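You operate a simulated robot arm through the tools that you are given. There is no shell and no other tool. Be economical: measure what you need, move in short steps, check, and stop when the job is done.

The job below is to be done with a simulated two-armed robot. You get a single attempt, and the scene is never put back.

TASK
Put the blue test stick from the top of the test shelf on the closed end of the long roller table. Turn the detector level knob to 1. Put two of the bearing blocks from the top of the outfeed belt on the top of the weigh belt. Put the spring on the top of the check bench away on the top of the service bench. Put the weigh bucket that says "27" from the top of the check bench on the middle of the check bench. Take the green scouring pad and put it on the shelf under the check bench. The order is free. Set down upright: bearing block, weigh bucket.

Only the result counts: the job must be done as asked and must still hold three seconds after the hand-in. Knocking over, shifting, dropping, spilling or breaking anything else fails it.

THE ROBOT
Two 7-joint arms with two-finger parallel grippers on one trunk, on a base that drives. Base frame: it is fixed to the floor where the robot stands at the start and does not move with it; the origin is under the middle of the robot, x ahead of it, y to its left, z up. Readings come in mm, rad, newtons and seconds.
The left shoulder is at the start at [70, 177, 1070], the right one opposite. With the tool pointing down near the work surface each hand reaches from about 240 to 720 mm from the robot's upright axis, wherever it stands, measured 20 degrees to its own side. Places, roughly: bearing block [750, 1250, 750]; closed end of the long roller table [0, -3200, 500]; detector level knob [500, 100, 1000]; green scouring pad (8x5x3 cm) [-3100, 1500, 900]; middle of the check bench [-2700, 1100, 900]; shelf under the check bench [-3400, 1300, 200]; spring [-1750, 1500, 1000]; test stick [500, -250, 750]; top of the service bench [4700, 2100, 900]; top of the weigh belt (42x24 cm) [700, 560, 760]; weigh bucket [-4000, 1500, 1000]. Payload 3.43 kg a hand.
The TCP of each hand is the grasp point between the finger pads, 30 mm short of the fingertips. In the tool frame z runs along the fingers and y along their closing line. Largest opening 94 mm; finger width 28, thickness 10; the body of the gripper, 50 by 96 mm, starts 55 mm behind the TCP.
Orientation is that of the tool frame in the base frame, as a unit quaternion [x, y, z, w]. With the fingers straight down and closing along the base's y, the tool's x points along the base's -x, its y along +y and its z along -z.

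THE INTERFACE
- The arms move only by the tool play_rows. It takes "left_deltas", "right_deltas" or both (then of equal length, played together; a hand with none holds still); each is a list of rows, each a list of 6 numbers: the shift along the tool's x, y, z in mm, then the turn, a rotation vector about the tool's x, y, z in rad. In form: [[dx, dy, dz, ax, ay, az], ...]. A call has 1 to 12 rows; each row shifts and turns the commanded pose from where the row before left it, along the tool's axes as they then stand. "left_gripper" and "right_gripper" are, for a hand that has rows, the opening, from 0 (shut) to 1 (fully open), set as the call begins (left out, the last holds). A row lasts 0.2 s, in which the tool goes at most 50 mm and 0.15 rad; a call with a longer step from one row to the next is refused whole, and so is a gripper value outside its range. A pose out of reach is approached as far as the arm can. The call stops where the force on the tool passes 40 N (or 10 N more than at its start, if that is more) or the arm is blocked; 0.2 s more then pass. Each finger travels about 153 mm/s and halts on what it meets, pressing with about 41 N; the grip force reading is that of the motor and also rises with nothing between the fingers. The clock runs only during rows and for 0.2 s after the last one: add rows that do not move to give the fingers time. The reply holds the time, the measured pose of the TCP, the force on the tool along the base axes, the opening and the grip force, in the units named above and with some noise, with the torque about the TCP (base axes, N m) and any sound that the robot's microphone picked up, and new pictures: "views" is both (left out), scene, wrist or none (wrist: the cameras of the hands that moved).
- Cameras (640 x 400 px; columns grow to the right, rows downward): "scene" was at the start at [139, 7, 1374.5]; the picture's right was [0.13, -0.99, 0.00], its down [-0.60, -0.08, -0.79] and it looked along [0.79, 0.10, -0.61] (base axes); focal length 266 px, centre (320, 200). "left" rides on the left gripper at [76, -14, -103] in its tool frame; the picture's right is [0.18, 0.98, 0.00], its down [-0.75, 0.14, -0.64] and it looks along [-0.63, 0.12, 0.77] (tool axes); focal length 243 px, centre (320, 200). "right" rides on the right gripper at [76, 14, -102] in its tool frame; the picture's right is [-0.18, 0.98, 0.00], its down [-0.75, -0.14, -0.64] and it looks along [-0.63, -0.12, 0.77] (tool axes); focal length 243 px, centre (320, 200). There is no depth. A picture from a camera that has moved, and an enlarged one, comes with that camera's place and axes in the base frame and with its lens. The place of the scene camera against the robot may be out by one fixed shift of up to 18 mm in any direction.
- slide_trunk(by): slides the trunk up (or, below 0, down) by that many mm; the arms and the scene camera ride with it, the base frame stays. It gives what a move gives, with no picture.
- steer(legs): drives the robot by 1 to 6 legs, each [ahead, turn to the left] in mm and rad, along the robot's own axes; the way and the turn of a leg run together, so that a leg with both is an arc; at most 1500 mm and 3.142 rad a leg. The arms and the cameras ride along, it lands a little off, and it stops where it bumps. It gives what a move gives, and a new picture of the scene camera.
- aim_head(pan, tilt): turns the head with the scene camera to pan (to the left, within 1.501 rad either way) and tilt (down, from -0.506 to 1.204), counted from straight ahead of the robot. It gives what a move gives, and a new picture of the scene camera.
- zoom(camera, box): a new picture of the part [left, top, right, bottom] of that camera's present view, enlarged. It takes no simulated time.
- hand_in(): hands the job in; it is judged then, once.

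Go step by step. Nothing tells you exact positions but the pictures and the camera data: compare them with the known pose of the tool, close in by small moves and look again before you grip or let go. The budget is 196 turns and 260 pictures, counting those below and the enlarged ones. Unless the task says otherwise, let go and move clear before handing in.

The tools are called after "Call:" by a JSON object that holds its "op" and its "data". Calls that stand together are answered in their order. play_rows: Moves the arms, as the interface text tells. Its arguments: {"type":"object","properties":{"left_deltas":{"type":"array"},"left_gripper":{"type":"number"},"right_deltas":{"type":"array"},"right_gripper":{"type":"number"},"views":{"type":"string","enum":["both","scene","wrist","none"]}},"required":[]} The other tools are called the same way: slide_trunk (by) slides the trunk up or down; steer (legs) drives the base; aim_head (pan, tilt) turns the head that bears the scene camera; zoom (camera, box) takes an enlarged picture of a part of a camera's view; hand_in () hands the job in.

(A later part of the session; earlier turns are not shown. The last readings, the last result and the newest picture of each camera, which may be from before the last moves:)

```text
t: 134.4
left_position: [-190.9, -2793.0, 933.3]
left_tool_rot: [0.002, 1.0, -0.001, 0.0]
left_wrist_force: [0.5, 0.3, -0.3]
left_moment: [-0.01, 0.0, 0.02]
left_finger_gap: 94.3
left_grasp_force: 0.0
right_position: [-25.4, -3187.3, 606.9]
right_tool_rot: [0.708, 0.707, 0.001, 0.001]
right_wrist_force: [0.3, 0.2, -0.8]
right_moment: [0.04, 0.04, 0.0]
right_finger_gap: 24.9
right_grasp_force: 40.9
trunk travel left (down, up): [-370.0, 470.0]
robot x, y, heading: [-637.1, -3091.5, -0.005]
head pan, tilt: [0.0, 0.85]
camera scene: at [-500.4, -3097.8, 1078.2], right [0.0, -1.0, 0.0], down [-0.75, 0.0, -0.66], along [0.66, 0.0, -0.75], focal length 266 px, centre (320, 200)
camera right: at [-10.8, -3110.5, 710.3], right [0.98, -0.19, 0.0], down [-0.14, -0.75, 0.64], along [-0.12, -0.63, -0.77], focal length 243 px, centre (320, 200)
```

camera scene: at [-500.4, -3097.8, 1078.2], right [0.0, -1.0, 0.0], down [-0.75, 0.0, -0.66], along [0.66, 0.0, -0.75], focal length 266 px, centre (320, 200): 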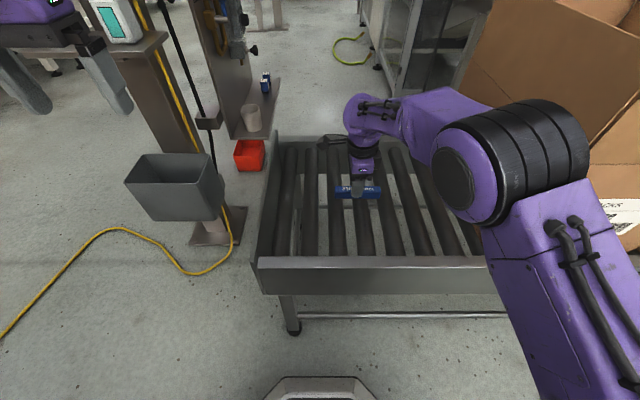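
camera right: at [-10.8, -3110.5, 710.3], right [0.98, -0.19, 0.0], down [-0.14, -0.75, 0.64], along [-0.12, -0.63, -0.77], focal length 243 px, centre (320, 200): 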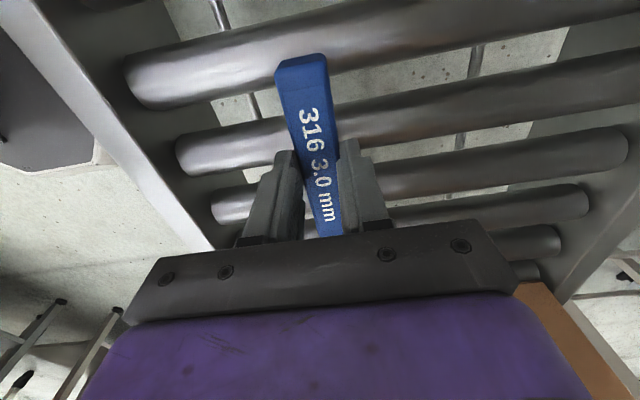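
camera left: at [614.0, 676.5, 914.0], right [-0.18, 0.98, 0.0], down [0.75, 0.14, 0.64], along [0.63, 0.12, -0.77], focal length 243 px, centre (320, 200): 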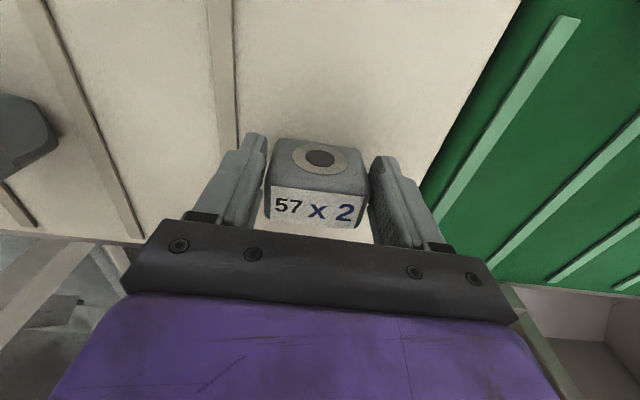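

Rollers lie near y ≈ −3144, −3212 and −3288, so the gap centre is about −3178. I shift +9 mm in y and lower, looking again.

Call:
{"op": "play_rows", "data": {"right_deltas": [[9, 0, 20, 0, 0, 0], [0, 0, 25, 0, 0, 0]], "views": "wrist"}}

Call:
{"op": "zoom", "data": {"camera": "scene", "box": [260, 120, 460, 270]}}

```text
t: 135.0
left_position: [-191.5, -2793.7, 933.9]
left_tool_rot: [0.002, 1.0, 0.0, 0.001]
left_wrist_force: [-0.1, 0.6, 0.1]
left_moment: [0.02, -0.03, -0.02]
left_finger_gap: 94.0
left_grasp_force: 0.1
right_position: [-25.0, -3178.1, 563.0]
right_tool_rot: [0.707, 0.707, -0.001, 0.001]
right_wrist_force: [-0.3, 0.7, -0.6]
right_moment: [0.03, 0.01, 0.0]
right_finger_gap: 25.2
right_grasp_force: 40.6
trunk travel left (down, up): [-370.0, 470.0]
robot x, y, heading: [-631.7, -3091.8, -0.003]
head pan, tilt: [0.0, 0.85]
camera right: at [-10.7, -3101.7, 665.5], right [0.98, -0.18, 0.0], down [-0.14, -0.75, 0.64], along [-0.12, -0.63, -0.77], focal length 243 px, centre (320, 200)
```

right: 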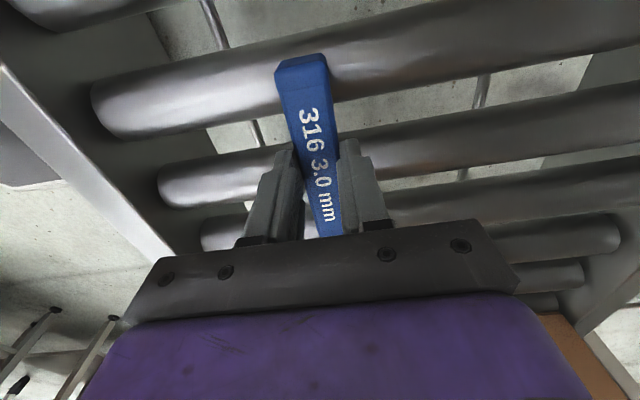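

```text
2.67 times, centred on (360, 195) of scene
camera zoom: at [-500.7, -3097.8, 1078.2], right [0.0, -1.0, 0.0], down [-0.75, 0.0, -0.66], along [0.66, 0.0, -0.75], focal length 710 px, centre (213, 213)
```

zoom: 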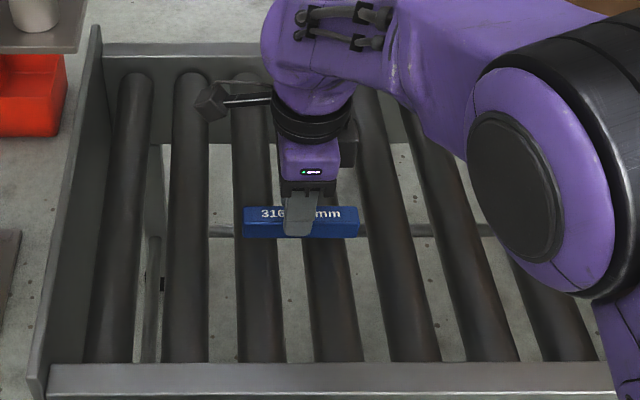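

The stick is centred over the gap between two rollers in both views. I lower it in small steps until it touches.

Call:
{"op": "play_rows", "data": {"right_deltas": [[0, 0, 15, 0, 0, 0], [0, 0, 6, 0, 0, 0], [0, 0, 4, 0, 0, 0], [0, 0, 4, 0, 0, 0], [0, 0, 0, 0, 0, 0]], "views": "wrist"}}

```text
t: 136.2
left_position: [-195.2, -2791.4, 936.8]
left_tool_rot: [0.001, 1.0, 0.001, 0.003]
left_wrist_force: [0.0, -0.8, 0.2]
left_moment: [0.01, -0.01, 0.03]
left_finger_gap: 93.8
left_grasp_force: 0.1
right_position: [-25.8, -3176.9, 540.3]
right_tool_rot: [0.707, 0.707, 0.003, 0.003]
right_wrist_force: [1.2, 0.4, 39.1]
right_moment: [0.06, 0.02, 0.0]
right_finger_gap: 24.9
right_grasp_force: 41.2
trunk travel left (down, up): [-370.0, 470.0]
robot x, y, heading: [-634.7, -3091.8, 0.004]
head pan, tilt: [0.0, 0.85]
camera right: at [-12.6, -3100.4, 643.8], right [0.98, -0.19, 0.01], down [-0.15, -0.75, 0.64], along [-0.11, -0.63, -0.77], focal length 243 px, centre (320, 200)
```

right: 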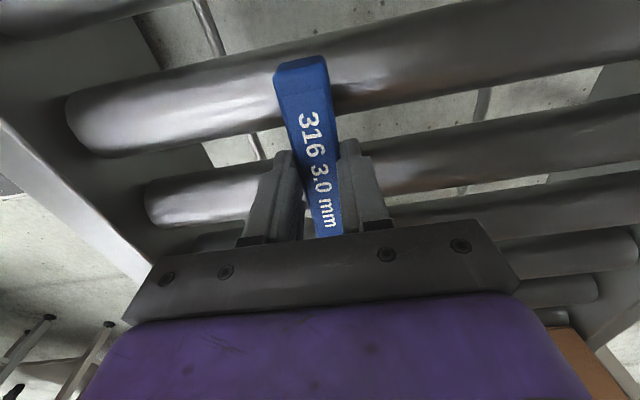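

Contact at z = 540 with almost no moment, so it bears on both rollers. I ease off 2 mm, open and rise.

Call:
{"op": "play_rows", "data": {"right_deltas": [[0, 0, -3, 0, 0, 0], [0, 0, 0, 0, 0, 0]], "views": "none"}}

Call:
{"op": "play_rows", "data": {"right_deltas": [[0, 0, 0, 0, 0, 0], [0, 0, 0, 0, 0, 0], [0, 0, -15, 0, 0, 0], [0, 0, -45, 0, 0, 0], [0, 0, -45, 0, 0, 0], [0, 0, -45, 0, 0, 0]], "right_gripper": 0.6, "views": "both"}}

```text
t: 136.8
left_position: [-195.9, -2793.1, 935.3]
left_tool_rot: [0.001, 1.0, 0.0, 0.002]
left_wrist_force: [-1.0, -0.1, 0.9]
left_moment: [-0.05, -0.01, 0.0]
left_finger_gap: 93.9
left_grasp_force: 0.1
right_position: [-27.4, -3177.0, 540.6]
right_tool_rot: [0.707, 0.707, 0.001, 0.001]
right_wrist_force: [1.3, 0.1, 26.7]
right_moment: [0.19, -0.02, -0.03]
right_finger_gap: 24.8
right_grasp_force: 40.9
trunk travel left (down, up): [-370.0, 470.0]
robot x, y, heading: [-632.7, -3092.3, 0.002]
head pan, tilt: [0.0, 0.85]
```

```text
t: 138.2
left_position: [-193.9, -2793.5, 934.2]
left_tool_rot: [0.001, 1.0, 0.0, 0.0]
left_wrist_force: [0.2, -0.8, -0.4]
left_moment: [-0.04, 0.0, -0.04]
left_finger_gap: 93.9
left_grasp_force: 0.0
right_position: [-26.6, -3175.0, 689.0]
right_tool_rot: [0.707, 0.707, 0.0, 0.0]
right_wrist_force: [-0.6, -0.1, 0.5]
right_moment: [-0.02, -0.01, 0.0]
right_finger_gap: 56.2
right_grasp_force: 0.0
trunk travel left (down, up): [-370.0, 470.0]
robot x, y, heading: [-630.4, -3091.3, -0.0]
head pan, tilt: [0.0, 0.85]
camera scene: at [-501.6, -3097.6, 1078.2], right [0.0, -1.0, 0.0], down [-0.75, 0.0, -0.66], along [0.66, 0.0, -0.75], focal length 266 px, centre (320, 200)
camera right: at [-12.7, -3097.7, 791.5], right [0.98, -0.18, 0.0], down [-0.14, -0.75, 0.64], along [-0.12, -0.63, -0.77], focal length 243 px, centre (320, 200)
```

scene: 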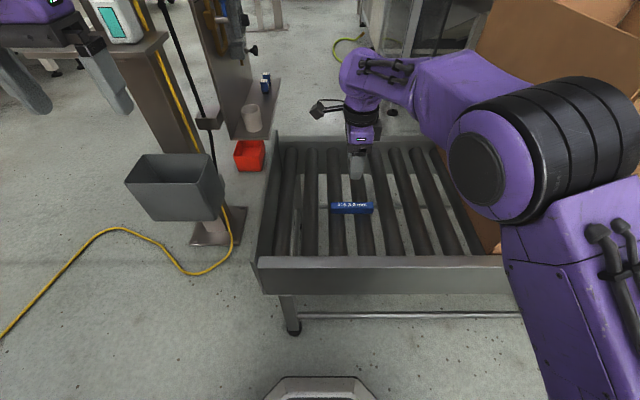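
right: 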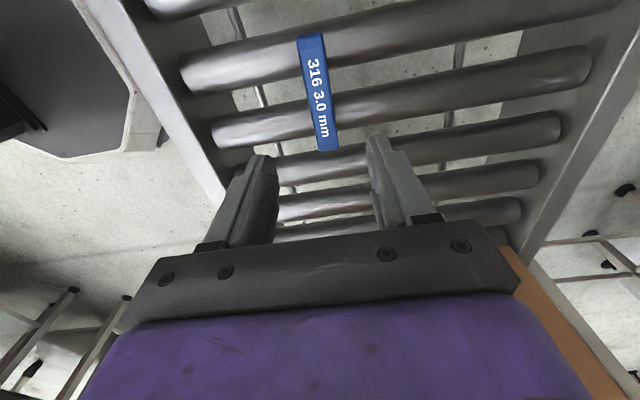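

The stick lies flat on the rollers at the plated end. I turn the hand back, raise the trunk, and drive back the way I came.

Call:
{"op": "play_rows", "data": {"right_deltas": [[0, 0, -45, 0, 0, 0], [0, 0, -45, 0, 0, -0.14], [0, 0, -45, 0, 0, -0.143], [0, 0, -45, 0, 0, -0.143], [0, 0, -45, 0, 0, -0.143], [0, 0, -20, 0, 0, -0.143], [0, 0, 0, 0, 0, -0.143], [0, 0, 0, 0, 0, -0.143], [0, 0, 0, 0, 0, -0.143], [0, 0, 0, 0, 0, -0.143], [0, 0, 0, 0, 0, -0.143], [0, 0, 0, 0, 0, -0.143]], "views": "none"}}

Call:
{"op": "slide_trunk", "data": {"by": 280}}

Call:
{"op": "play_rows", "data": {"right_deltas": [[40, -25, 0, 0, 0, 0], [40, -25, 0, 0, 0, 0], [40, -25, 0, 0, 0, 0], [40, -25, 0, 0, 0, 0], [0, -25, 0, 0, 0, 0]], "views": "none"}}

Call:
{"op": "aim_head", "data": {"pan": 0, "tilt": 0.45}}

```text
t: 140.8
left_position: [-192.0, -2792.4, 935.5]
left_tool_rot: [0.001, 1.0, 0.0, 0.0]
left_wrist_force: [0.2, -0.4, 0.3]
left_moment: [-0.04, 0.01, -0.02]
left_finger_gap: 93.8
left_grasp_force: 0.0
right_position: [-36.6, -3198.6, 910.8]
right_tool_rot: [0.0, 1.0, 0.0, 0.001]
right_wrist_force: [0.7, -0.1, -0.1]
right_moment: [-0.04, 0.01, -0.01]
right_finger_gap: 56.5
right_grasp_force: 0.1
right hand out of reach, approached as far as the arm can: row 5, 6
trunk travel left (down, up): [-370.0, 470.0]
robot x, y, heading: [-632.8, -3093.7, 0.003]
head pan, tilt: [0.0, 0.85]
```

```text
t: 143.7
left_position: [-191.2, -2791.9, 1214.0]
left_tool_rot: [0.002, 1.0, 0.0, 0.0]
left_wrist_force: [-0.6, 0.2, 1.0]
left_moment: [-0.01, -0.01, -0.03]
left_finger_gap: 94.1
left_grasp_force: 0.1
right_position: [-35.9, -3199.9, 1190.4]
right_tool_rot: [0.001, 1.0, 0.0, 0.0]
right_wrist_force: [0.5, 0.1, 0.3]
right_moment: [0.01, 0.03, 0.0]
right_finger_gap: 56.4
right_grasp_force: 0.1
trunk travel left (down, up): [-650.0, 190.0]
robot x, y, heading: [-632.3, -3092.9, -0.001]
head pan, tilt: [0.0, 0.85]
```

```text
t: 144.9
left_position: [-189.7, -2791.7, 1213.4]
left_tool_rot: [0.002, 1.0, 0.0, 0.0]
left_wrist_force: [0.7, 0.0, 0.0]
left_moment: [-0.01, 0.02, -0.03]
left_finger_gap: 94.1
left_grasp_force: 0.1
right_position: [-193.5, -3323.0, 1189.2]
right_tool_rot: [0.001, 1.0, 0.0, 0.0]
right_wrist_force: [-0.3, -0.8, 0.4]
right_moment: [-0.04, 0.01, -0.02]
right_finger_gap: 56.5
right_grasp_force: 0.0
trunk travel left (down, up): [-650.0, 190.0]
robot x, y, heading: [-629.2, -3092.5, 0.003]
head pan, tilt: [0.0, 0.85]
```

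```text
t: 145.7
left_position: [-192.7, -2793.1, 1215.1]
left_tool_rot: [0.002, 1.0, 0.001, -0.001]
left_wrist_force: [0.4, -1.2, 0.6]
left_moment: [-0.01, -0.02, 0.02]
left_finger_gap: 94.1
left_grasp_force: 0.1
right_position: [-196.6, -3325.7, 1188.9]
right_tool_rot: [0.0, 1.0, 0.0, 0.0]
right_wrist_force: [0.0, -0.5, 0.3]
right_moment: [0.04, 0.02, 0.03]
right_finger_gap: 56.5
right_grasp_force: 0.0
trunk travel left (down, up): [-650.0, 190.0]
robot x, y, heading: [-632.4, -3094.8, -0.0]
head pan, tilt: [0.0, 0.45]
camera scene: at [-487.4, -3098.4, 1392.6], right [0.0, -1.0, 0.0], down [-0.44, 0.0, -0.9], along [0.9, 0.0, -0.44], focal length 266 px, centre (320, 200)
```

scene: 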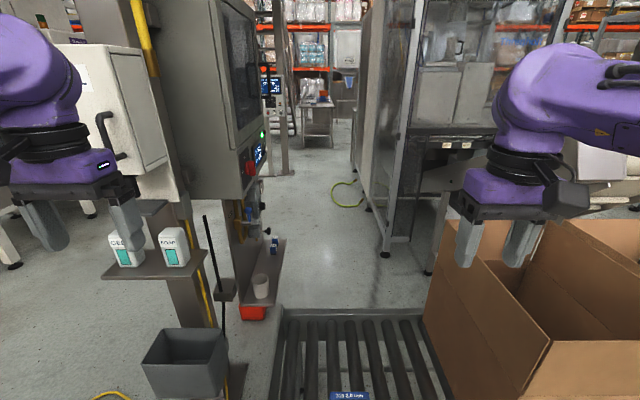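

I reverse out along the same track and then turn to look west toward the check bench.

Call:
{"op": "steer", "data": {"legs": [[0, -1.866], [-870, 0], [0, -0.012], [-1480, 0], [0, -1.7]]}}

```text
t: 166.0
left_position: [-519.7, -945.6, 1214.4]
left_tool_rot: [0.981, -0.196, 0.0, 0.0]
left_wrist_force: [-0.5, -0.7, -0.2]
left_moment: [0.02, 0.02, 0.0]
left_finger_gap: 93.9
left_grasp_force: 0.1
right_position: [-312.1, -455.0, 1189.9]
right_tool_rot: [0.981, -0.195, -0.001, -0.001]
right_wrist_force: [0.6, -0.8, 0.0]
right_moment: [0.01, 0.01, 0.0]
right_finger_gap: 56.2
right_grasp_force: 0.0
trunk travel left (down, up): [-650.0, 190.0]
robot x, y, heading: [5.0, -837.2, 2.747]
head pan, tilt: [0.0, 0.45]
camera scene: at [-125.3, -785.9, 1392.7], right [0.38, 0.92, 0.0], down [0.4, -0.17, -0.9], along [-0.83, 0.34, -0.44], focal length 266 px, centre (320, 200)
```

scene: 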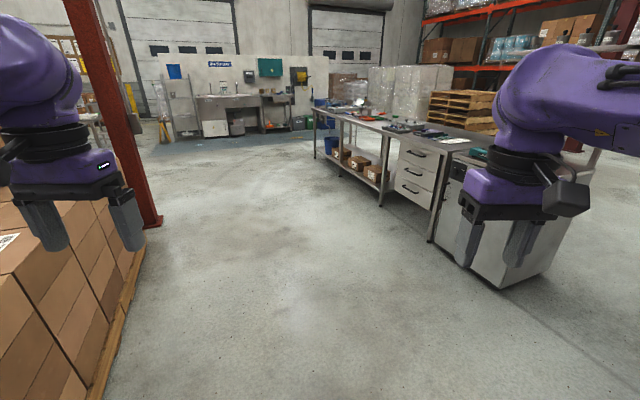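

The check bench runs along x from about −4360 to −1600 with its front at y ≈ 890, and has a shelf beneath. I drive to face its right end, where the spring is.

Call:
{"op": "steer", "data": {"legs": [[0, -0.117], [1000, 0], [1010, 0], [0, -1.06]]}}

Call:
{"op": "zoom", "data": {"camera": "scene", "box": [160, 80, 480, 280]}}

```text
t: 179.3
left_position: [-2057.4, 571.3, 1214.0]
left_tool_rot: [-0.704, 0.71, -0.001, 0.0]
left_wrist_force: [0.3, -0.5, 0.0]
left_moment: [0.0, 0.0, -0.03]
left_finger_gap: 93.9
left_grasp_force: 0.1
right_position: [-1525.4, 564.9, 1189.3]
right_tool_rot: [-0.705, 0.709, 0.001, 0.001]
right_wrist_force: [0.3, -0.5, 0.3]
right_moment: [0.0, -0.01, 0.03]
right_finger_gap: 56.3
right_grasp_force: 0.0
trunk travel left (down, up): [-650.0, 190.0]
robot x, y, heading: [-1758.9, 129.0, 1.566]
head pan, tilt: [0.0, 0.45]
camera scene: at [-1755.2, 267.8, 1392.7], right [1.0, -0.01, 0.0], down [0.0, -0.44, -0.9], along [0.01, 0.9, -0.44], focal length 266 px, centre (320, 200)
```

scene: 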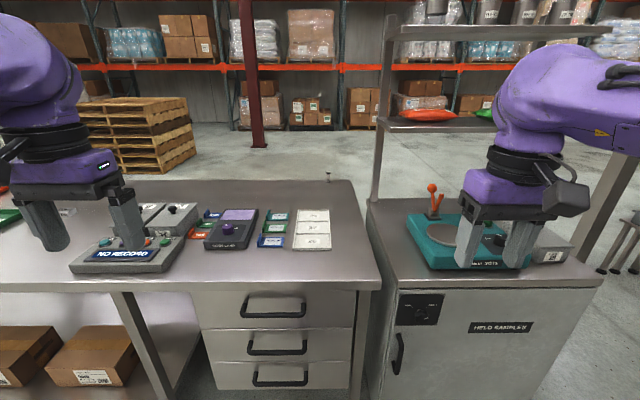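

```text
2.00 times, centred on (320, 180) of scene
camera zoom: at [-1755.2, 267.8, 1392.7], right [1.0, -0.01, 0.0], down [0.0, -0.44, -0.9], along [0.01, 0.9, -0.44], focal length 532 px, centre (320, 240)
```

zoom: 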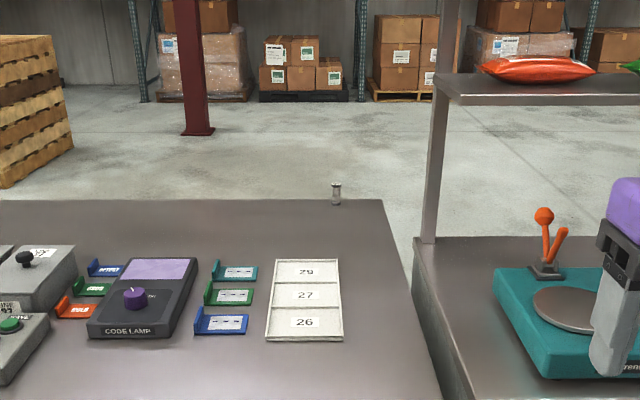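

The spring stands upright at the back edge, near (−1700, 1488, 900). I look left along the bench at the rest.

Call:
{"op": "aim_head", "data": {"pan": 0.75, "tilt": 0.4}}

Call:
{"op": "zoom", "data": {"camera": "scene", "box": [100, 130, 420, 330]}}

```text
t: 180.4
left_position: [-2057.6, 571.5, 1214.7]
left_tool_rot: [-0.704, 0.71, 0.001, 0.001]
left_wrist_force: [0.7, 0.0, 0.2]
left_moment: [0.0, -0.02, 0.02]
left_finger_gap: 94.0
left_grasp_force: 0.0
right_position: [-1524.8, 565.6, 1189.5]
right_tool_rot: [-0.705, 0.709, 0.0, 0.001]
right_wrist_force: [-0.2, 0.0, -0.4]
right_moment: [0.0, 0.01, 0.02]
right_finger_gap: 56.3
right_grasp_force: 0.1
trunk travel left (down, up): [-650.0, 190.0]
robot x, y, heading: [-1759.5, 129.5, 1.569]
head pan, tilt: [0.75, 0.4]
camera scene: at [-1818.4, 244.1, 1397.3], right [0.74, 0.68, 0.0], down [0.26, -0.29, -0.92], along [-0.62, 0.68, -0.39], focal length 266 px, centre (320, 200)
```

scene: 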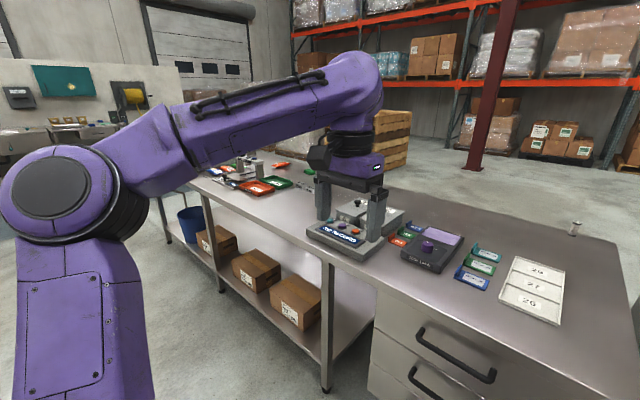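

```text
2.00 times, centred on (260, 230) of scene
camera zoom: at [-1818.4, 244.1, 1397.3], right [0.74, 0.68, 0.0], down [0.26, -0.29, -0.92], along [-0.62, 0.68, -0.39], focal length 532 px, centre (440, 140)
```

zoom: 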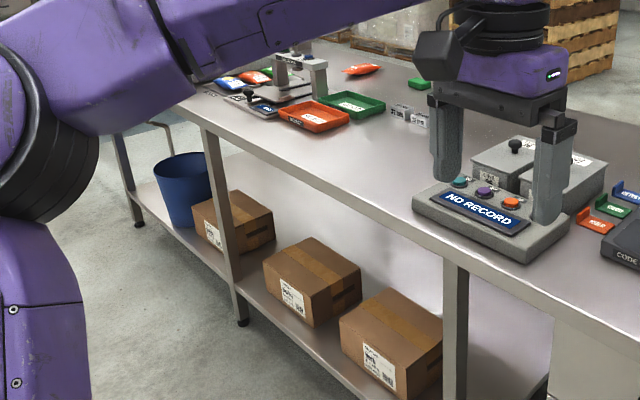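

The bench goes on to the left. I drive along it to about x = −3050 and look.

Call:
{"op": "aim_head", "data": {"pan": 0, "tilt": 0.5}}

Call:
{"op": "steer", "data": {"legs": [[0, 1.57], [1350, 0], [0, -1.57]]}}

Call:
{"op": "zoom", "data": {"camera": "scene", "box": [160, 80, 480, 280]}}

```text
t: 181.5
left_position: [-2057.7, 572.5, 1213.7]
left_tool_rot: [-0.705, 0.71, 0.0, 0.0]
left_wrist_force: [-0.5, -0.3, 1.0]
left_moment: [0.0, -0.03, -0.02]
left_finger_gap: 94.0
left_grasp_force: 0.1
right_position: [-1524.8, 566.3, 1189.5]
right_tool_rot: [-0.705, 0.709, 0.001, 0.001]
right_wrist_force: [1.2, 0.0, -0.5]
right_moment: [0.01, 0.02, -0.02]
right_finger_gap: 56.4
right_grasp_force: 0.1
trunk travel left (down, up): [-650.0, 190.0]
robot x, y, heading: [-1763.2, 125.5, 1.568]
head pan, tilt: [0.0, 0.499]
camera scene: at [-1755.3, 266.9, 1388.2], right [1.0, -0.01, 0.0], down [0.0, -0.48, -0.88], along [0.0, 0.88, -0.48], focal length 266 px, centre (320, 200)
```

scene: 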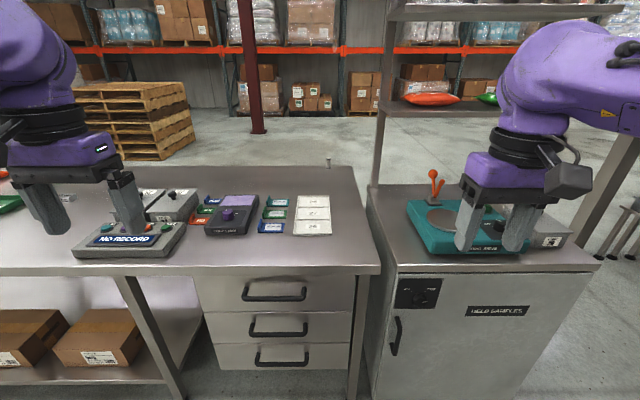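

```text
t: 196.0
left_position: [-3396.8, 609.4, 1214.0]
left_tool_rot: [-0.69, 0.723, 0.001, -0.001]
left_wrist_force: [0.0, -0.3, 0.0]
left_moment: [0.01, 0.0, 0.0]
left_finger_gap: 93.8
left_grasp_force: 0.0
right_position: [-2863.5, 582.3, 1188.9]
right_tool_rot: [-0.69, 0.724, 0.001, 0.001]
right_wrist_force: [0.6, -0.4, 0.0]
right_moment: [-0.01, -0.03, 0.02]
right_finger_gap: 56.5
right_grasp_force: 0.1
trunk travel left (down, up): [-650.0, 190.0]
robot x, y, heading: [-3117.4, 155.9, 1.525]
head pan, tilt: [0.0, 0.499]
camera scene: at [-3105.3, 293.3, 1388.2], right [1.0, -0.04, 0.0], down [-0.02, -0.48, -0.88], along [0.04, 0.88, -0.48], focal length 266 px, centre (320, 200)
```

scene: 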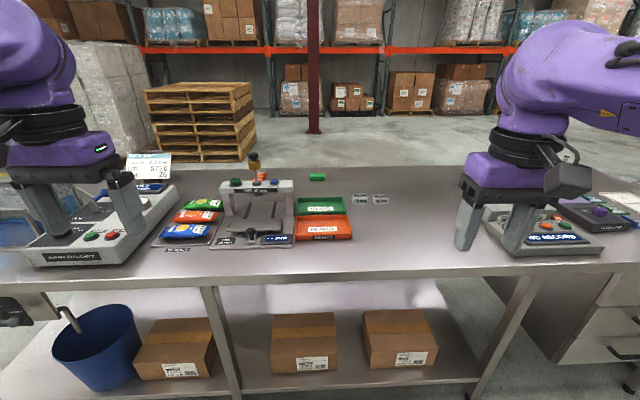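

```text
2.00 times, centred on (320, 180) of scene
camera zoom: at [-3105.3, 293.3, 1388.2], right [1.0, -0.04, 0.0], down [-0.02, -0.48, -0.88], along [0.04, 0.88, -0.48], focal length 532 px, centre (320, 240)
```

zoom: 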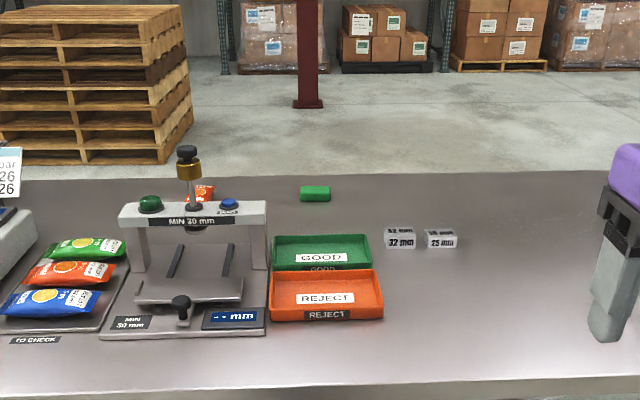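

The green pad is at about (−3066, 1363); the bench spans y 780–1550. I look left for the weigh buckets.

Call:
{"op": "aim_head", "data": {"pan": 0.8, "tilt": 0.35}}

Call:
{"op": "zoom", "data": {"camera": "scene", "box": [200, 120, 460, 280]}}

```text
t: 197.1
left_position: [-3394.1, 609.9, 1214.7]
left_tool_rot: [-0.69, 0.723, 0.0, 0.001]
left_wrist_force: [-0.2, 0.1, 0.1]
left_moment: [0.01, 0.0, -0.02]
left_finger_gap: 94.2
left_grasp_force: 0.2
right_position: [-2864.6, 583.0, 1189.5]
right_tool_rot: [-0.691, 0.723, 0.001, 0.0]
right_wrist_force: [0.1, 0.6, 0.1]
right_moment: [0.01, 0.01, -0.04]
right_finger_gap: 56.5
right_grasp_force: 0.1
trunk travel left (down, up): [-650.0, 190.0]
robot x, y, heading: [-3118.4, 158.4, 1.527]
head pan, tilt: [0.799, 0.351]
camera scene: at [-3173.2, 270.3, 1401.8], right [0.73, 0.68, 0.0], down [0.24, -0.25, -0.94], along [-0.64, 0.68, -0.34], focal length 266 px, centre (320, 200)
```

scene: 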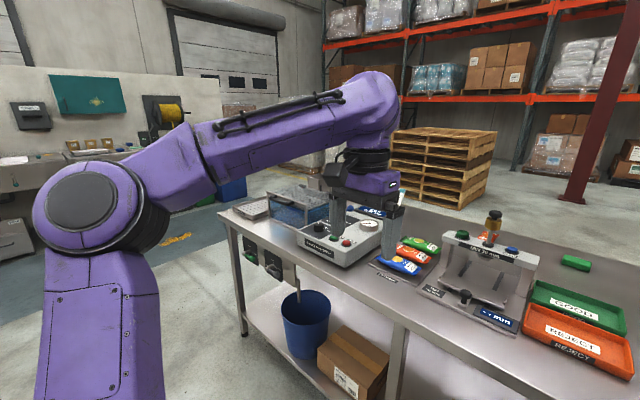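

```text
2.46 times, centred on (330, 200) of scene
camera zoom: at [-3173.2, 270.3, 1401.8], right [0.73, 0.68, 0.0], down [0.24, -0.25, -0.94], along [-0.64, 0.68, -0.34], focal length 655 px, centre (295, 200)
```

zoom: 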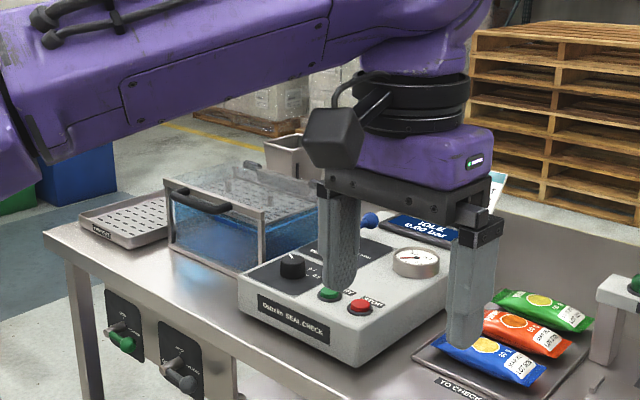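

The bucket is hidden behind the arm, near the back-left of the bench. Bucket, pad and spring all lie toward the back edge, so I drive around the left end to the back side.

Call:
{"op": "aim_head", "data": {"pan": 0, "tilt": 0.5}}

Call:
{"op": "steer", "data": {"legs": [[0, 1.615], [1000, 0], [850, 0], [0, -1.57]]}}

```text
t: 198.2
left_position: [-3395.3, 608.5, 1214.4]
left_tool_rot: [-0.69, 0.724, 0.0, 0.0]
left_wrist_force: [-0.6, 0.3, -1.0]
left_moment: [-0.01, -0.02, 0.01]
left_finger_gap: 94.0
left_grasp_force: 0.1
right_position: [-2862.6, 583.0, 1189.3]
right_tool_rot: [-0.691, 0.723, 0.0, 0.0]
right_wrist_force: [0.3, -0.5, 0.4]
right_moment: [-0.02, 0.0, 0.0]
right_finger_gap: 56.4
right_grasp_force: 0.0
trunk travel left (down, up): [-650.0, 190.0]
robot x, y, heading: [-3116.5, 155.0, 1.523]
head pan, tilt: [0.0, 0.499]
camera scene: at [-3105.5, 293.3, 1388.2], right [1.0, -0.04, 0.0], down [-0.02, -0.48, -0.88], along [0.04, 0.88, -0.48], focal length 266 px, centre (320, 200)
```

scene: 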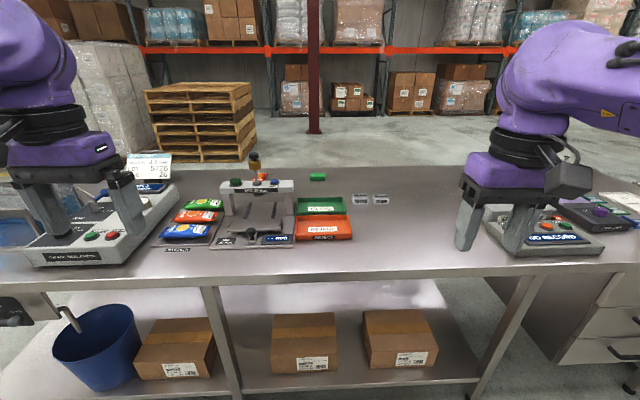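

```text
t: 215.3
left_position: [-5249.4, 656.8, 1214.4]
left_tool_rot: [-0.688, 0.726, 0.0, 0.001]
left_wrist_force: [0.5, -0.1, 0.4]
left_moment: [0.01, -0.01, -0.01]
left_finger_gap: 94.0
left_grasp_force: 0.0
right_position: [-4718.9, 628.1, 1189.3]
right_tool_rot: [-0.689, 0.725, 0.001, 0.001]
right_wrist_force: [-0.3, 0.5, -1.0]
right_moment: [-0.01, 0.0, -0.03]
right_finger_gap: 56.4
right_grasp_force: 0.0
trunk travel left (down, up): [-650.0, 190.0]
robot x, y, heading: [-4971.2, 201.9, 1.524]
head pan, tilt: [0.0, 0.499]
camera scene: at [-4960.8, 339.1, 1388.2], right [1.0, -0.05, 0.0], down [-0.02, -0.48, -0.88], along [0.04, 0.88, -0.48], focal length 266 px, centre (320, 200)
```

scene: 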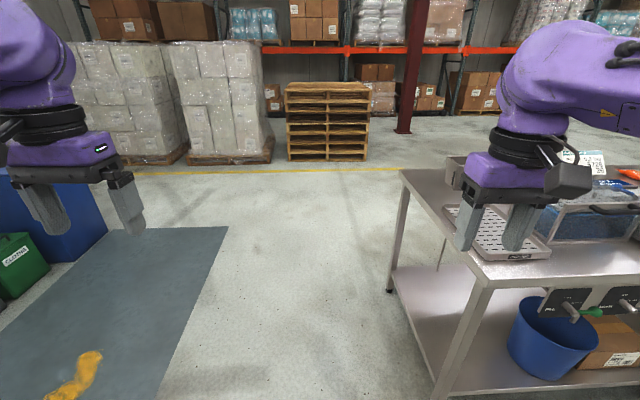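

Clear passage past the left end. I drive round behind the bench and face it at about x = −4000.

Call:
{"op": "steer", "data": {"legs": [[0, 0.07], [1000, 0], [900, 0], [0, -1.594], [1000, 0], [0, -1.57]]}}

Call:
{"op": "zoom", "data": {"camera": "scene", "box": [160, 100, 480, 300]}}

```text
t: 237.9
left_position: [-3688.1, 1710.5, 1214.1]
left_tool_rot: [0.693, 0.721, 0.0, 0.0]
left_wrist_force: [-0.1, 0.8, -0.2]
left_moment: [0.03, -0.01, -0.01]
left_finger_gap: 93.9
left_grasp_force: 0.0
right_position: [-4218.9, 1693.5, 1188.6]
right_tool_rot: [0.692, 0.722, -0.001, 0.0]
right_wrist_force: [-0.1, -0.9, 0.4]
right_moment: [0.0, 0.01, -0.01]
right_finger_gap: 56.5
right_grasp_force: 0.1
trunk travel left (down, up): [-650.0, 190.0]
robot x, y, heading: [-4007.1, 2139.0, -1.527]
head pan, tilt: [0.0, 0.499]
camera scene: at [-3998.4, 1992.8, 1388.2], right [-1.0, -0.04, 0.0], down [-0.02, 0.48, -0.88], along [0.04, -0.88, -0.48], focal length 266 px, centre (320, 200)
```

scene: 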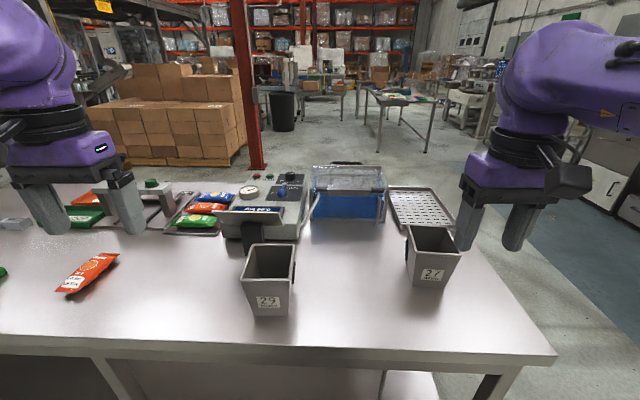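

```text
2.00 times, centred on (320, 200) of scene
camera zoom: at [-3998.4, 1992.8, 1388.2], right [-1.0, -0.04, 0.0], down [-0.02, 0.48, -0.88], along [0.04, -0.88, -0.48], focal length 532 px, centre (320, 200)
```

zoom: 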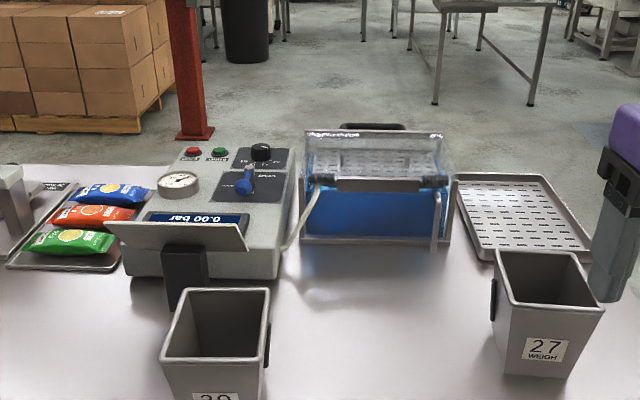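

Bucket "27" stands at about (−4238, 1476), rim at z ≈ 1010 and about 115 mm wide; its other neighbour is "29". I move in a little and bring the right hand over its outer (−x) wall to grip the rim.

Call:
{"op": "steer", "data": {"legs": [[100, 0]]}}

Call:
{"op": "play_rows", "data": {"right_deltas": [[-28, -22, 20, 0, 0, 0], [-28, -22, 20, 0, 0, 0], [-28, -22, 20, 0, 0, 0], [-28, -22, 20, 0, 0, 0]], "right_gripper": 0.7, "views": "both"}}

```text
t: 239.0
left_position: [-3685.1, 1612.3, 1214.8]
left_tool_rot: [0.694, 0.72, 0.0, -0.001]
left_wrist_force: [0.7, 0.1, -0.7]
left_moment: [-0.01, -0.01, -0.04]
left_finger_gap: 93.9
left_grasp_force: 0.0
right_position: [-4214.9, 1593.8, 1188.7]
right_tool_rot: [0.693, 0.721, -0.001, 0.001]
right_wrist_force: [0.4, -1.3, 0.2]
right_moment: [0.0, -0.01, 0.01]
right_finger_gap: 56.2
right_grasp_force: 0.1
trunk travel left (down, up): [-650.0, 190.0]
robot x, y, heading: [-4002.7, 2041.6, -1.53]
head pan, tilt: [0.0, 0.499]
camera scene: at [-3994.3, 1894.4, 1388.2], right [-1.0, -0.04, 0.0], down [-0.02, 0.48, -0.88], along [0.04, -0.88, -0.48], focal length 266 px, centre (320, 200)
```

scene: 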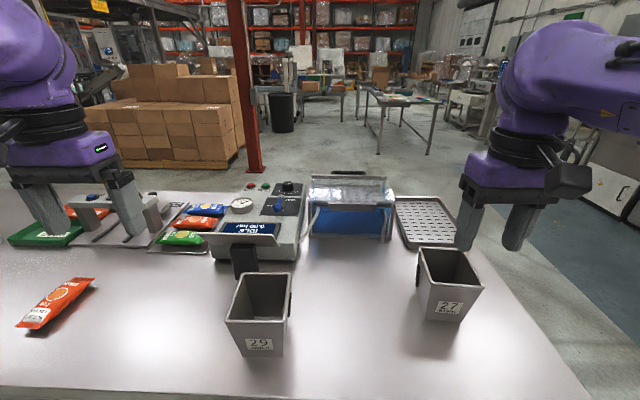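

```text
t: 240.0
left_position: [-3684.9, 1611.1, 1213.0]
left_tool_rot: [0.693, 0.721, 0.001, 0.001]
left_wrist_force: [-0.2, 0.6, -0.4]
left_moment: [0.03, -0.01, 0.01]
left_finger_gap: 93.9
left_grasp_force: 0.1
right_position: [-4301.8, 1475.8, 1108.8]
right_tool_rot: [0.692, 0.722, 0.0, 0.0]
right_wrist_force: [0.5, 0.7, -1.0]
right_moment: [0.0, 0.02, 0.0]
right_finger_gap: 65.9
right_grasp_force: 0.0
trunk travel left (down, up): [-650.0, 190.0]
robot x, y, heading: [-3999.0, 2041.5, -1.529]
head pan, tilt: [0.0, 0.499]
camera scene: at [-3994.9, 1892.2, 1388.0], right [-1.0, -0.04, 0.0], down [-0.02, 0.48, -0.88], along [0.04, -0.88, -0.48], focal length 266 px, centre (320, 200)
camera right: at [-4289.9, 1554.2, 1212.3], right [0.99, -0.14, 0.0], down [-0.11, -0.76, 0.64], along [-0.09, -0.64, -0.77], focal length 243 px, centre (320, 200)
```

scene: 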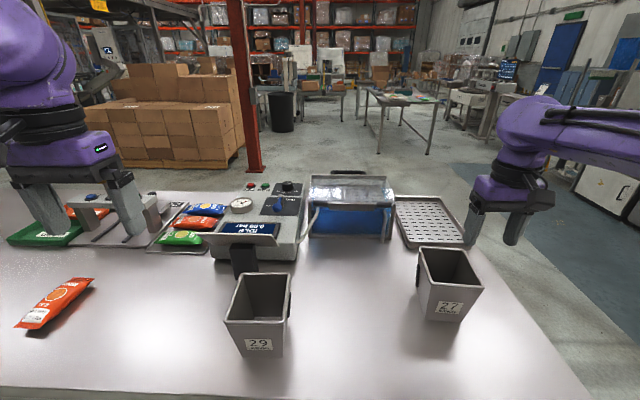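
right: 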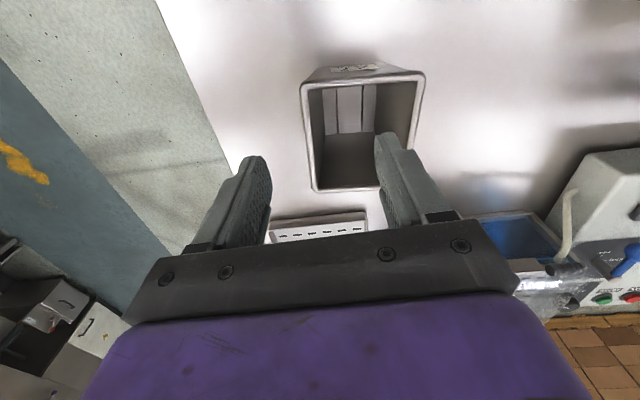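

From both views the bucket rim is at z ≈ 980, x −4317…−4215, y 1374…1491. I centre over the −x wall and lower partway to verify.

Call:
{"op": "play_rows", "data": {"right_deltas": [[-42, -17, 10, 0, 0, 0], [0, 0, 40, 0, 0, 0]], "views": "both"}}

```text
t: 240.6
left_position: [-3685.4, 1614.0, 1214.3]
left_tool_rot: [0.693, 0.72, 0.0, 0.0]
left_wrist_force: [-0.4, -0.4, 0.2]
left_moment: [-0.04, -0.01, 0.01]
left_finger_gap: 94.1
left_grasp_force: 0.0
right_position: [-4316.9, 1435.5, 1059.8]
right_tool_rot: [0.693, 0.721, -0.001, 0.001]
right_wrist_force: [0.2, 0.6, 0.8]
right_moment: [-0.01, 0.0, 0.01]
right_finger_gap: 65.9
right_grasp_force: 0.1
trunk travel left (down, up): [-650.0, 190.0]
robot x, y, heading: [-4003.0, 2037.8, -1.529]
head pan, tilt: [0.0, 0.499]
camera scene: at [-3994.7, 1894.4, 1388.3], right [-1.0, -0.04, 0.0], down [-0.02, 0.48, -0.88], along [0.04, -0.88, -0.48], focal length 266 px, centre (320, 200)
camera right: at [-4306.5, 1512.7, 1162.7], right [0.99, -0.14, 0.0], down [-0.11, -0.76, 0.64], along [-0.09, -0.64, -0.77], focal length 243 px, centre (320, 200)
```

scene: 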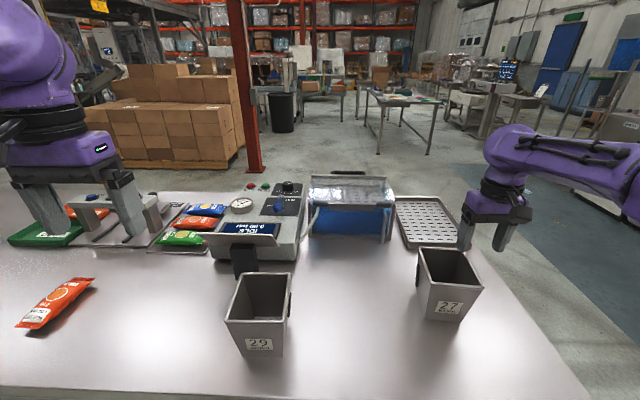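
right: 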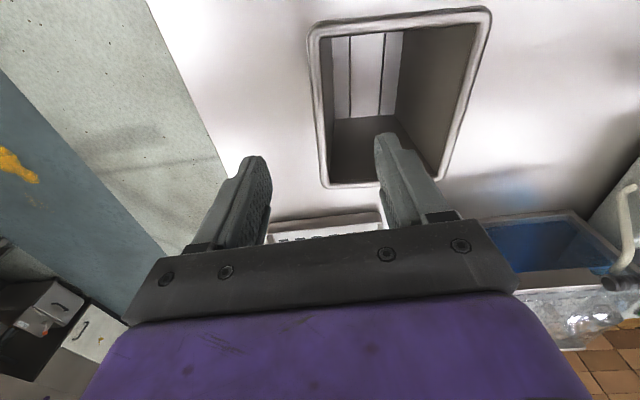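

The wall is under the hand's centre and the rim is at z ≈ 990. I lower so that one finger goes inside and one outside.

Call:
{"op": "play_rows", "data": {"right_deltas": [[-5, 0, 20, 0, 0, 0], [0, 0, 20, 0, 0, 0], [0, 0, 20, 0, 0, 0], [0, 0, 5, 0, 0, 0]], "views": "both"}}

```text
t: 241.6
left_position: [-3683.5, 1613.0, 1213.8]
left_tool_rot: [0.693, 0.721, 0.001, 0.0]
left_wrist_force: [0.5, 0.2, -0.1]
left_moment: [-0.03, 0.0, -0.01]
left_finger_gap: 93.7
left_grasp_force: 0.1
right_position: [-4314.0, 1430.9, 995.6]
right_tool_rot: [0.692, 0.722, -0.001, 0.0]
right_wrist_force: [0.3, -1.4, -0.5]
right_moment: [0.01, 0.03, -0.04]
right_finger_gap: 66.0
right_grasp_force: 0.0
trunk travel left (down, up): [-650.0, 190.0]
robot x, y, heading: [-4001.4, 2040.9, -1.532]
head pan, tilt: [0.0, 0.499]
camera scene: at [-3994.3, 1893.7, 1388.1], right [-1.0, -0.04, 0.0], down [-0.02, 0.48, -0.88], along [0.04, -0.88, -0.48], focal length 266 px, centre (320, 200)
camera right: at [-4303.6, 1508.2, 1098.2], right [0.99, -0.14, 0.0], down [-0.11, -0.76, 0.64], along [-0.09, -0.64, -0.77], focal length 243 px, centre (320, 200)
```

scene: 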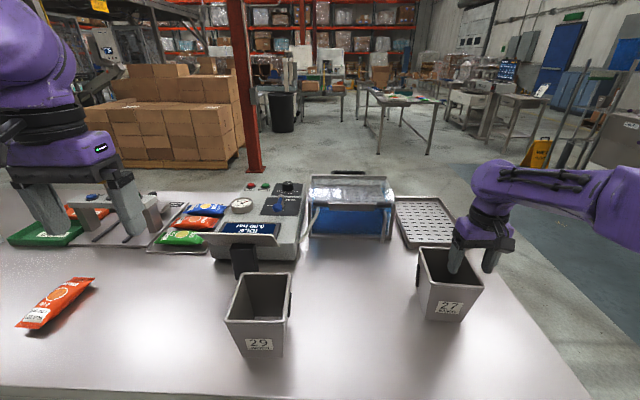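
right: 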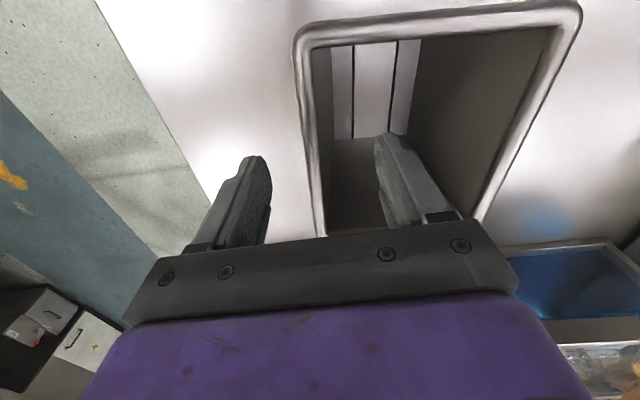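

One finger is inside and one outside; the rim is around z ≈ 970, so I lower 15 mm more and close gently onto the wall.

Call:
{"op": "play_rows", "data": {"right_deltas": [[0, -3, 15, 0, 0, 0], [0, 0, 0, 0, 0, 0]], "views": "none"}}

Call:
{"op": "play_rows", "data": {"right_deltas": [[0, 0, 0, 0, 0, 0], [0, 0, 0, 0, 0, 0], [0, 0, 0, 0, 0, 0]], "right_gripper": 0, "views": "both"}}

```text
t: 242.2
left_position: [-3683.6, 1613.7, 1214.2]
left_tool_rot: [0.693, 0.721, 0.001, 0.0]
left_wrist_force: [0.5, 0.7, 0.3]
left_moment: [-0.02, -0.01, 0.0]
left_finger_gap: 94.1
left_grasp_force: 0.0
right_position: [-4316.3, 1431.3, 980.3]
right_tool_rot: [0.693, 0.721, 0.0, 0.0]
right_wrist_force: [-0.5, 0.8, -0.3]
right_moment: [0.03, -0.03, 0.05]
right_finger_gap: 65.9
right_grasp_force: 0.0
trunk travel left (down, up): [-650.0, 190.0]
robot x, y, heading: [-4004.4, 2039.0, -1.531]
head pan, tilt: [0.0, 0.499]
```

```text
t: 243.0
left_position: [-3683.2, 1612.5, 1214.4]
left_tool_rot: [0.694, 0.72, -0.001, 0.001]
left_wrist_force: [0.5, -0.1, 0.6]
left_moment: [0.02, -0.01, 0.02]
left_finger_gap: 93.8
left_grasp_force: 0.0
right_position: [-4316.0, 1430.5, 981.1]
right_tool_rot: [0.692, 0.722, -0.001, 0.001]
right_wrist_force: [0.8, -1.0, 5.2]
right_moment: [0.43, -0.86, -0.15]
right_finger_gap: 13.4
right_grasp_force: 41.0
trunk travel left (down, up): [-650.0, 190.0]
robot x, y, heading: [-4004.9, 2038.9, -1.529]
head pan, tilt: [0.0, 0.499]
camera scene: at [-3993.6, 1894.6, 1388.3], right [-1.0, -0.04, 0.0], down [-0.02, 0.48, -0.88], along [0.04, -0.88, -0.48], focal length 266 px, centre (320, 200)
camera right: at [-4305.1, 1508.2, 1083.7], right [0.99, -0.14, 0.0], down [-0.11, -0.76, 0.64], along [-0.09, -0.64, -0.77], focal length 243 px, centre (320, 200)
```

scene: 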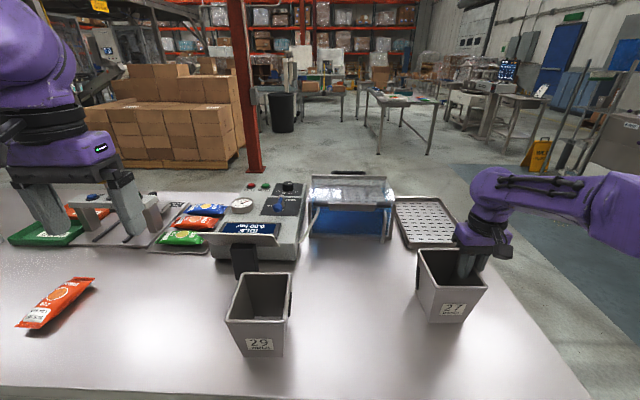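
right: 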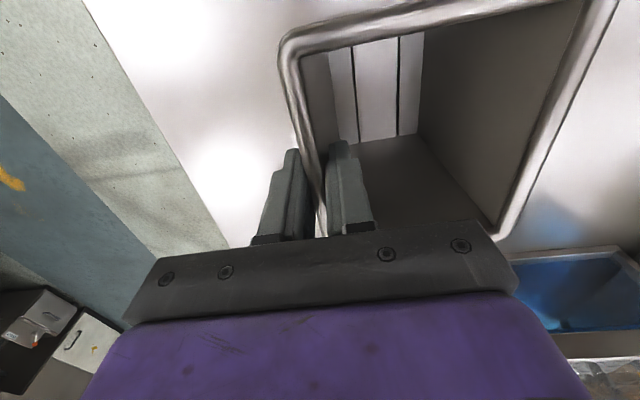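

Gripped on the wall. I lift slowly and check that it hangs level.

Call:
{"op": "play_rows", "data": {"right_deltas": [[0, 0, -5, 0, 0, 0], [0, 0, -15, 0, 0, 0], [0, 0, -20, 0, 0, 0], [0, 0, -20, 0, 0, 0], [0, 0, 0, 0, 0, 0]], "views": "both"}}

```text
t: 244.2
left_position: [-3684.2, 1610.8, 1213.8]
left_tool_rot: [0.694, 0.72, 0.0, 0.0]
left_wrist_force: [0.0, 0.4, -0.2]
left_moment: [0.0, 0.01, 0.01]
left_finger_gap: 93.8
left_grasp_force: 0.0
right_position: [-4314.9, 1428.9, 1038.9]
right_tool_rot: [0.693, 0.721, 0.0, 0.001]
right_wrist_force: [-0.6, -0.3, -6.2]
right_moment: [-0.07, 0.27, -0.01]
right_finger_gap: 13.4
right_grasp_force: 41.3
trunk travel left (down, up): [-650.0, 190.0]
robot x, y, heading: [-4004.2, 2039.2, -1.528]
head pan, tilt: [0.0, 0.499]
camera scene: at [-3994.7, 1892.9, 1388.0], right [-1.0, -0.04, 0.0], down [-0.02, 0.48, -0.88], along [0.04, -0.88, -0.48], focal length 266 px, centre (320, 200)
camera right: at [-4304.1, 1507.1, 1141.4], right [0.99, -0.14, 0.0], down [-0.11, -0.76, 0.64], along [-0.09, -0.64, -0.77], focal length 243 px, centre (320, 200)
```

scene: 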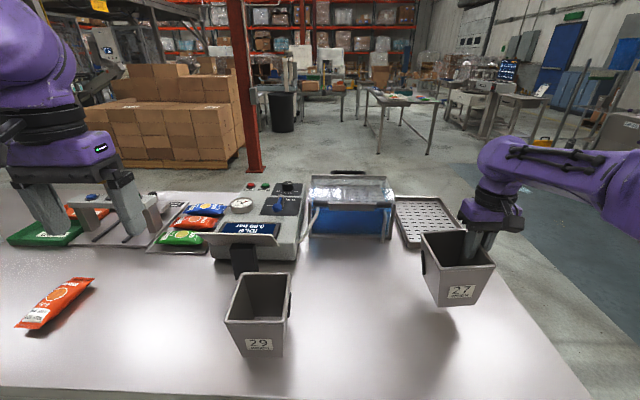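
right: 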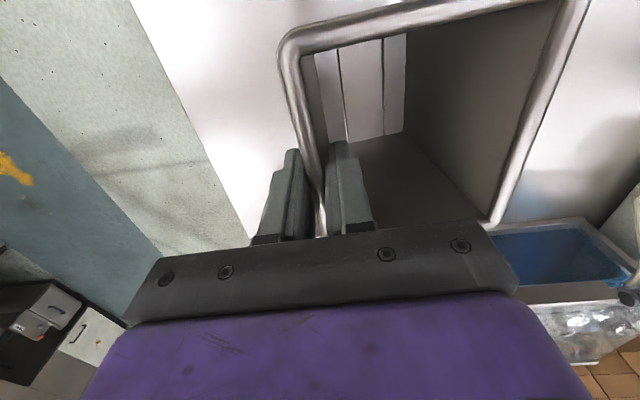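

The bucket hangs a little tilted because its wall tapers; I'll correct that when setting down. I tuck it in and drive along the back to the green pad.

Call:
{"op": "play_rows", "data": {"right_deltas": [[0, 0, -45, 0, 0, 0], [0, 0, -45, 0, 0, 0], [35, 10, -30, 0, 0, 0], [35, 10, -30, 0, 0, 0], [40, 10, 0, 0, 0, 0], [40, 10, 0, 0, 0, 0]], "views": "none"}}

Call:
{"op": "steer", "data": {"legs": [[-100, 0], [0, 1.53], [860, 0], [0, -1.57]]}}

Call:
{"op": "zoom", "data": {"camera": "scene", "box": [200, 180, 440, 330]}}

```text
t: 245.6
left_position: [-3685.4, 1611.5, 1212.6]
left_tool_rot: [0.693, 0.721, 0.0, 0.0]
left_wrist_force: [-0.2, -0.8, 0.4]
left_moment: [0.02, -0.01, 0.01]
left_finger_gap: 94.0
left_grasp_force: 0.0
right_position: [-4291.9, 1540.5, 1190.3]
right_tool_rot: [0.693, 0.721, 0.0, -0.001]
right_wrist_force: [-0.7, -0.7, -6.3]
right_moment: [-0.02, 0.24, 0.02]
right_finger_gap: 13.4
right_grasp_force: 41.0
right hand out of reach, approached as far as the arm can: row 6
trunk travel left (down, up): [-650.0, 190.0]
robot x, y, heading: [-4003.5, 2038.1, -1.526]
head pan, tilt: [0.0, 0.499]
```

```text
t: 258.5
left_position: [-2842.3, 1707.8, 1213.5]
left_tool_rot: [0.703, 0.711, 0.002, 0.0]
left_wrist_force: [0.6, 0.3, -0.6]
left_moment: [0.0, -0.02, 0.01]
left_finger_gap: 93.7
left_grasp_force: 0.0
right_position: [-3451.8, 1652.9, 1191.6]
right_tool_rot: [0.702, 0.712, 0.0, 0.0]
right_wrist_force: [-0.7, -0.1, -5.0]
right_moment: [-0.07, 0.25, -0.05]
right_finger_gap: 13.3
right_grasp_force: 40.6
trunk travel left (down, up): [-650.0, 190.0]
robot x, y, heading: [-3149.3, 2138.0, -1.554]
head pan, tilt: [0.0, 0.499]
camera scene: at [-3145.4, 1996.9, 1388.1], right [-1.0, -0.02, 0.0], down [-0.01, 0.48, -0.88], along [0.01, -0.88, -0.48], focal length 266 px, centre (320, 200)
```

scene: 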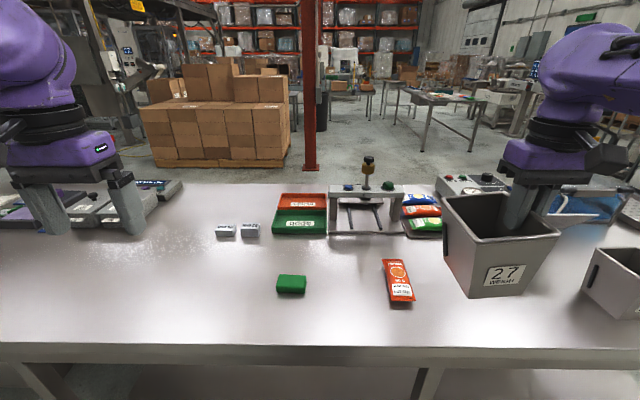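

```text
2.67 times, centred on (320, 255) of scene
camera zoom: at [-3145.4, 1996.9, 1388.1], right [-1.0, -0.02, 0.0], down [-0.01, 0.48, -0.88], along [0.01, -0.88, -0.48], focal length 710 px, centre (320, 53)
```

zoom: 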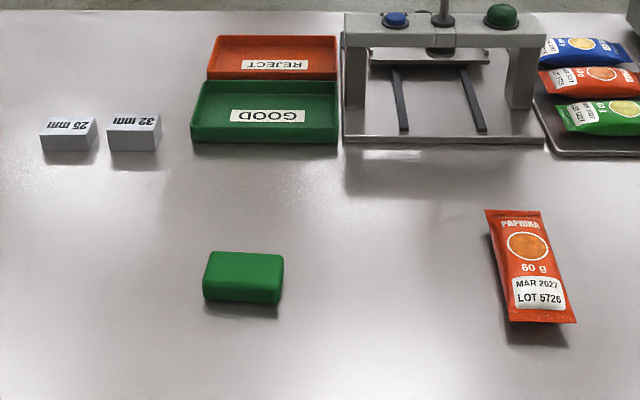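

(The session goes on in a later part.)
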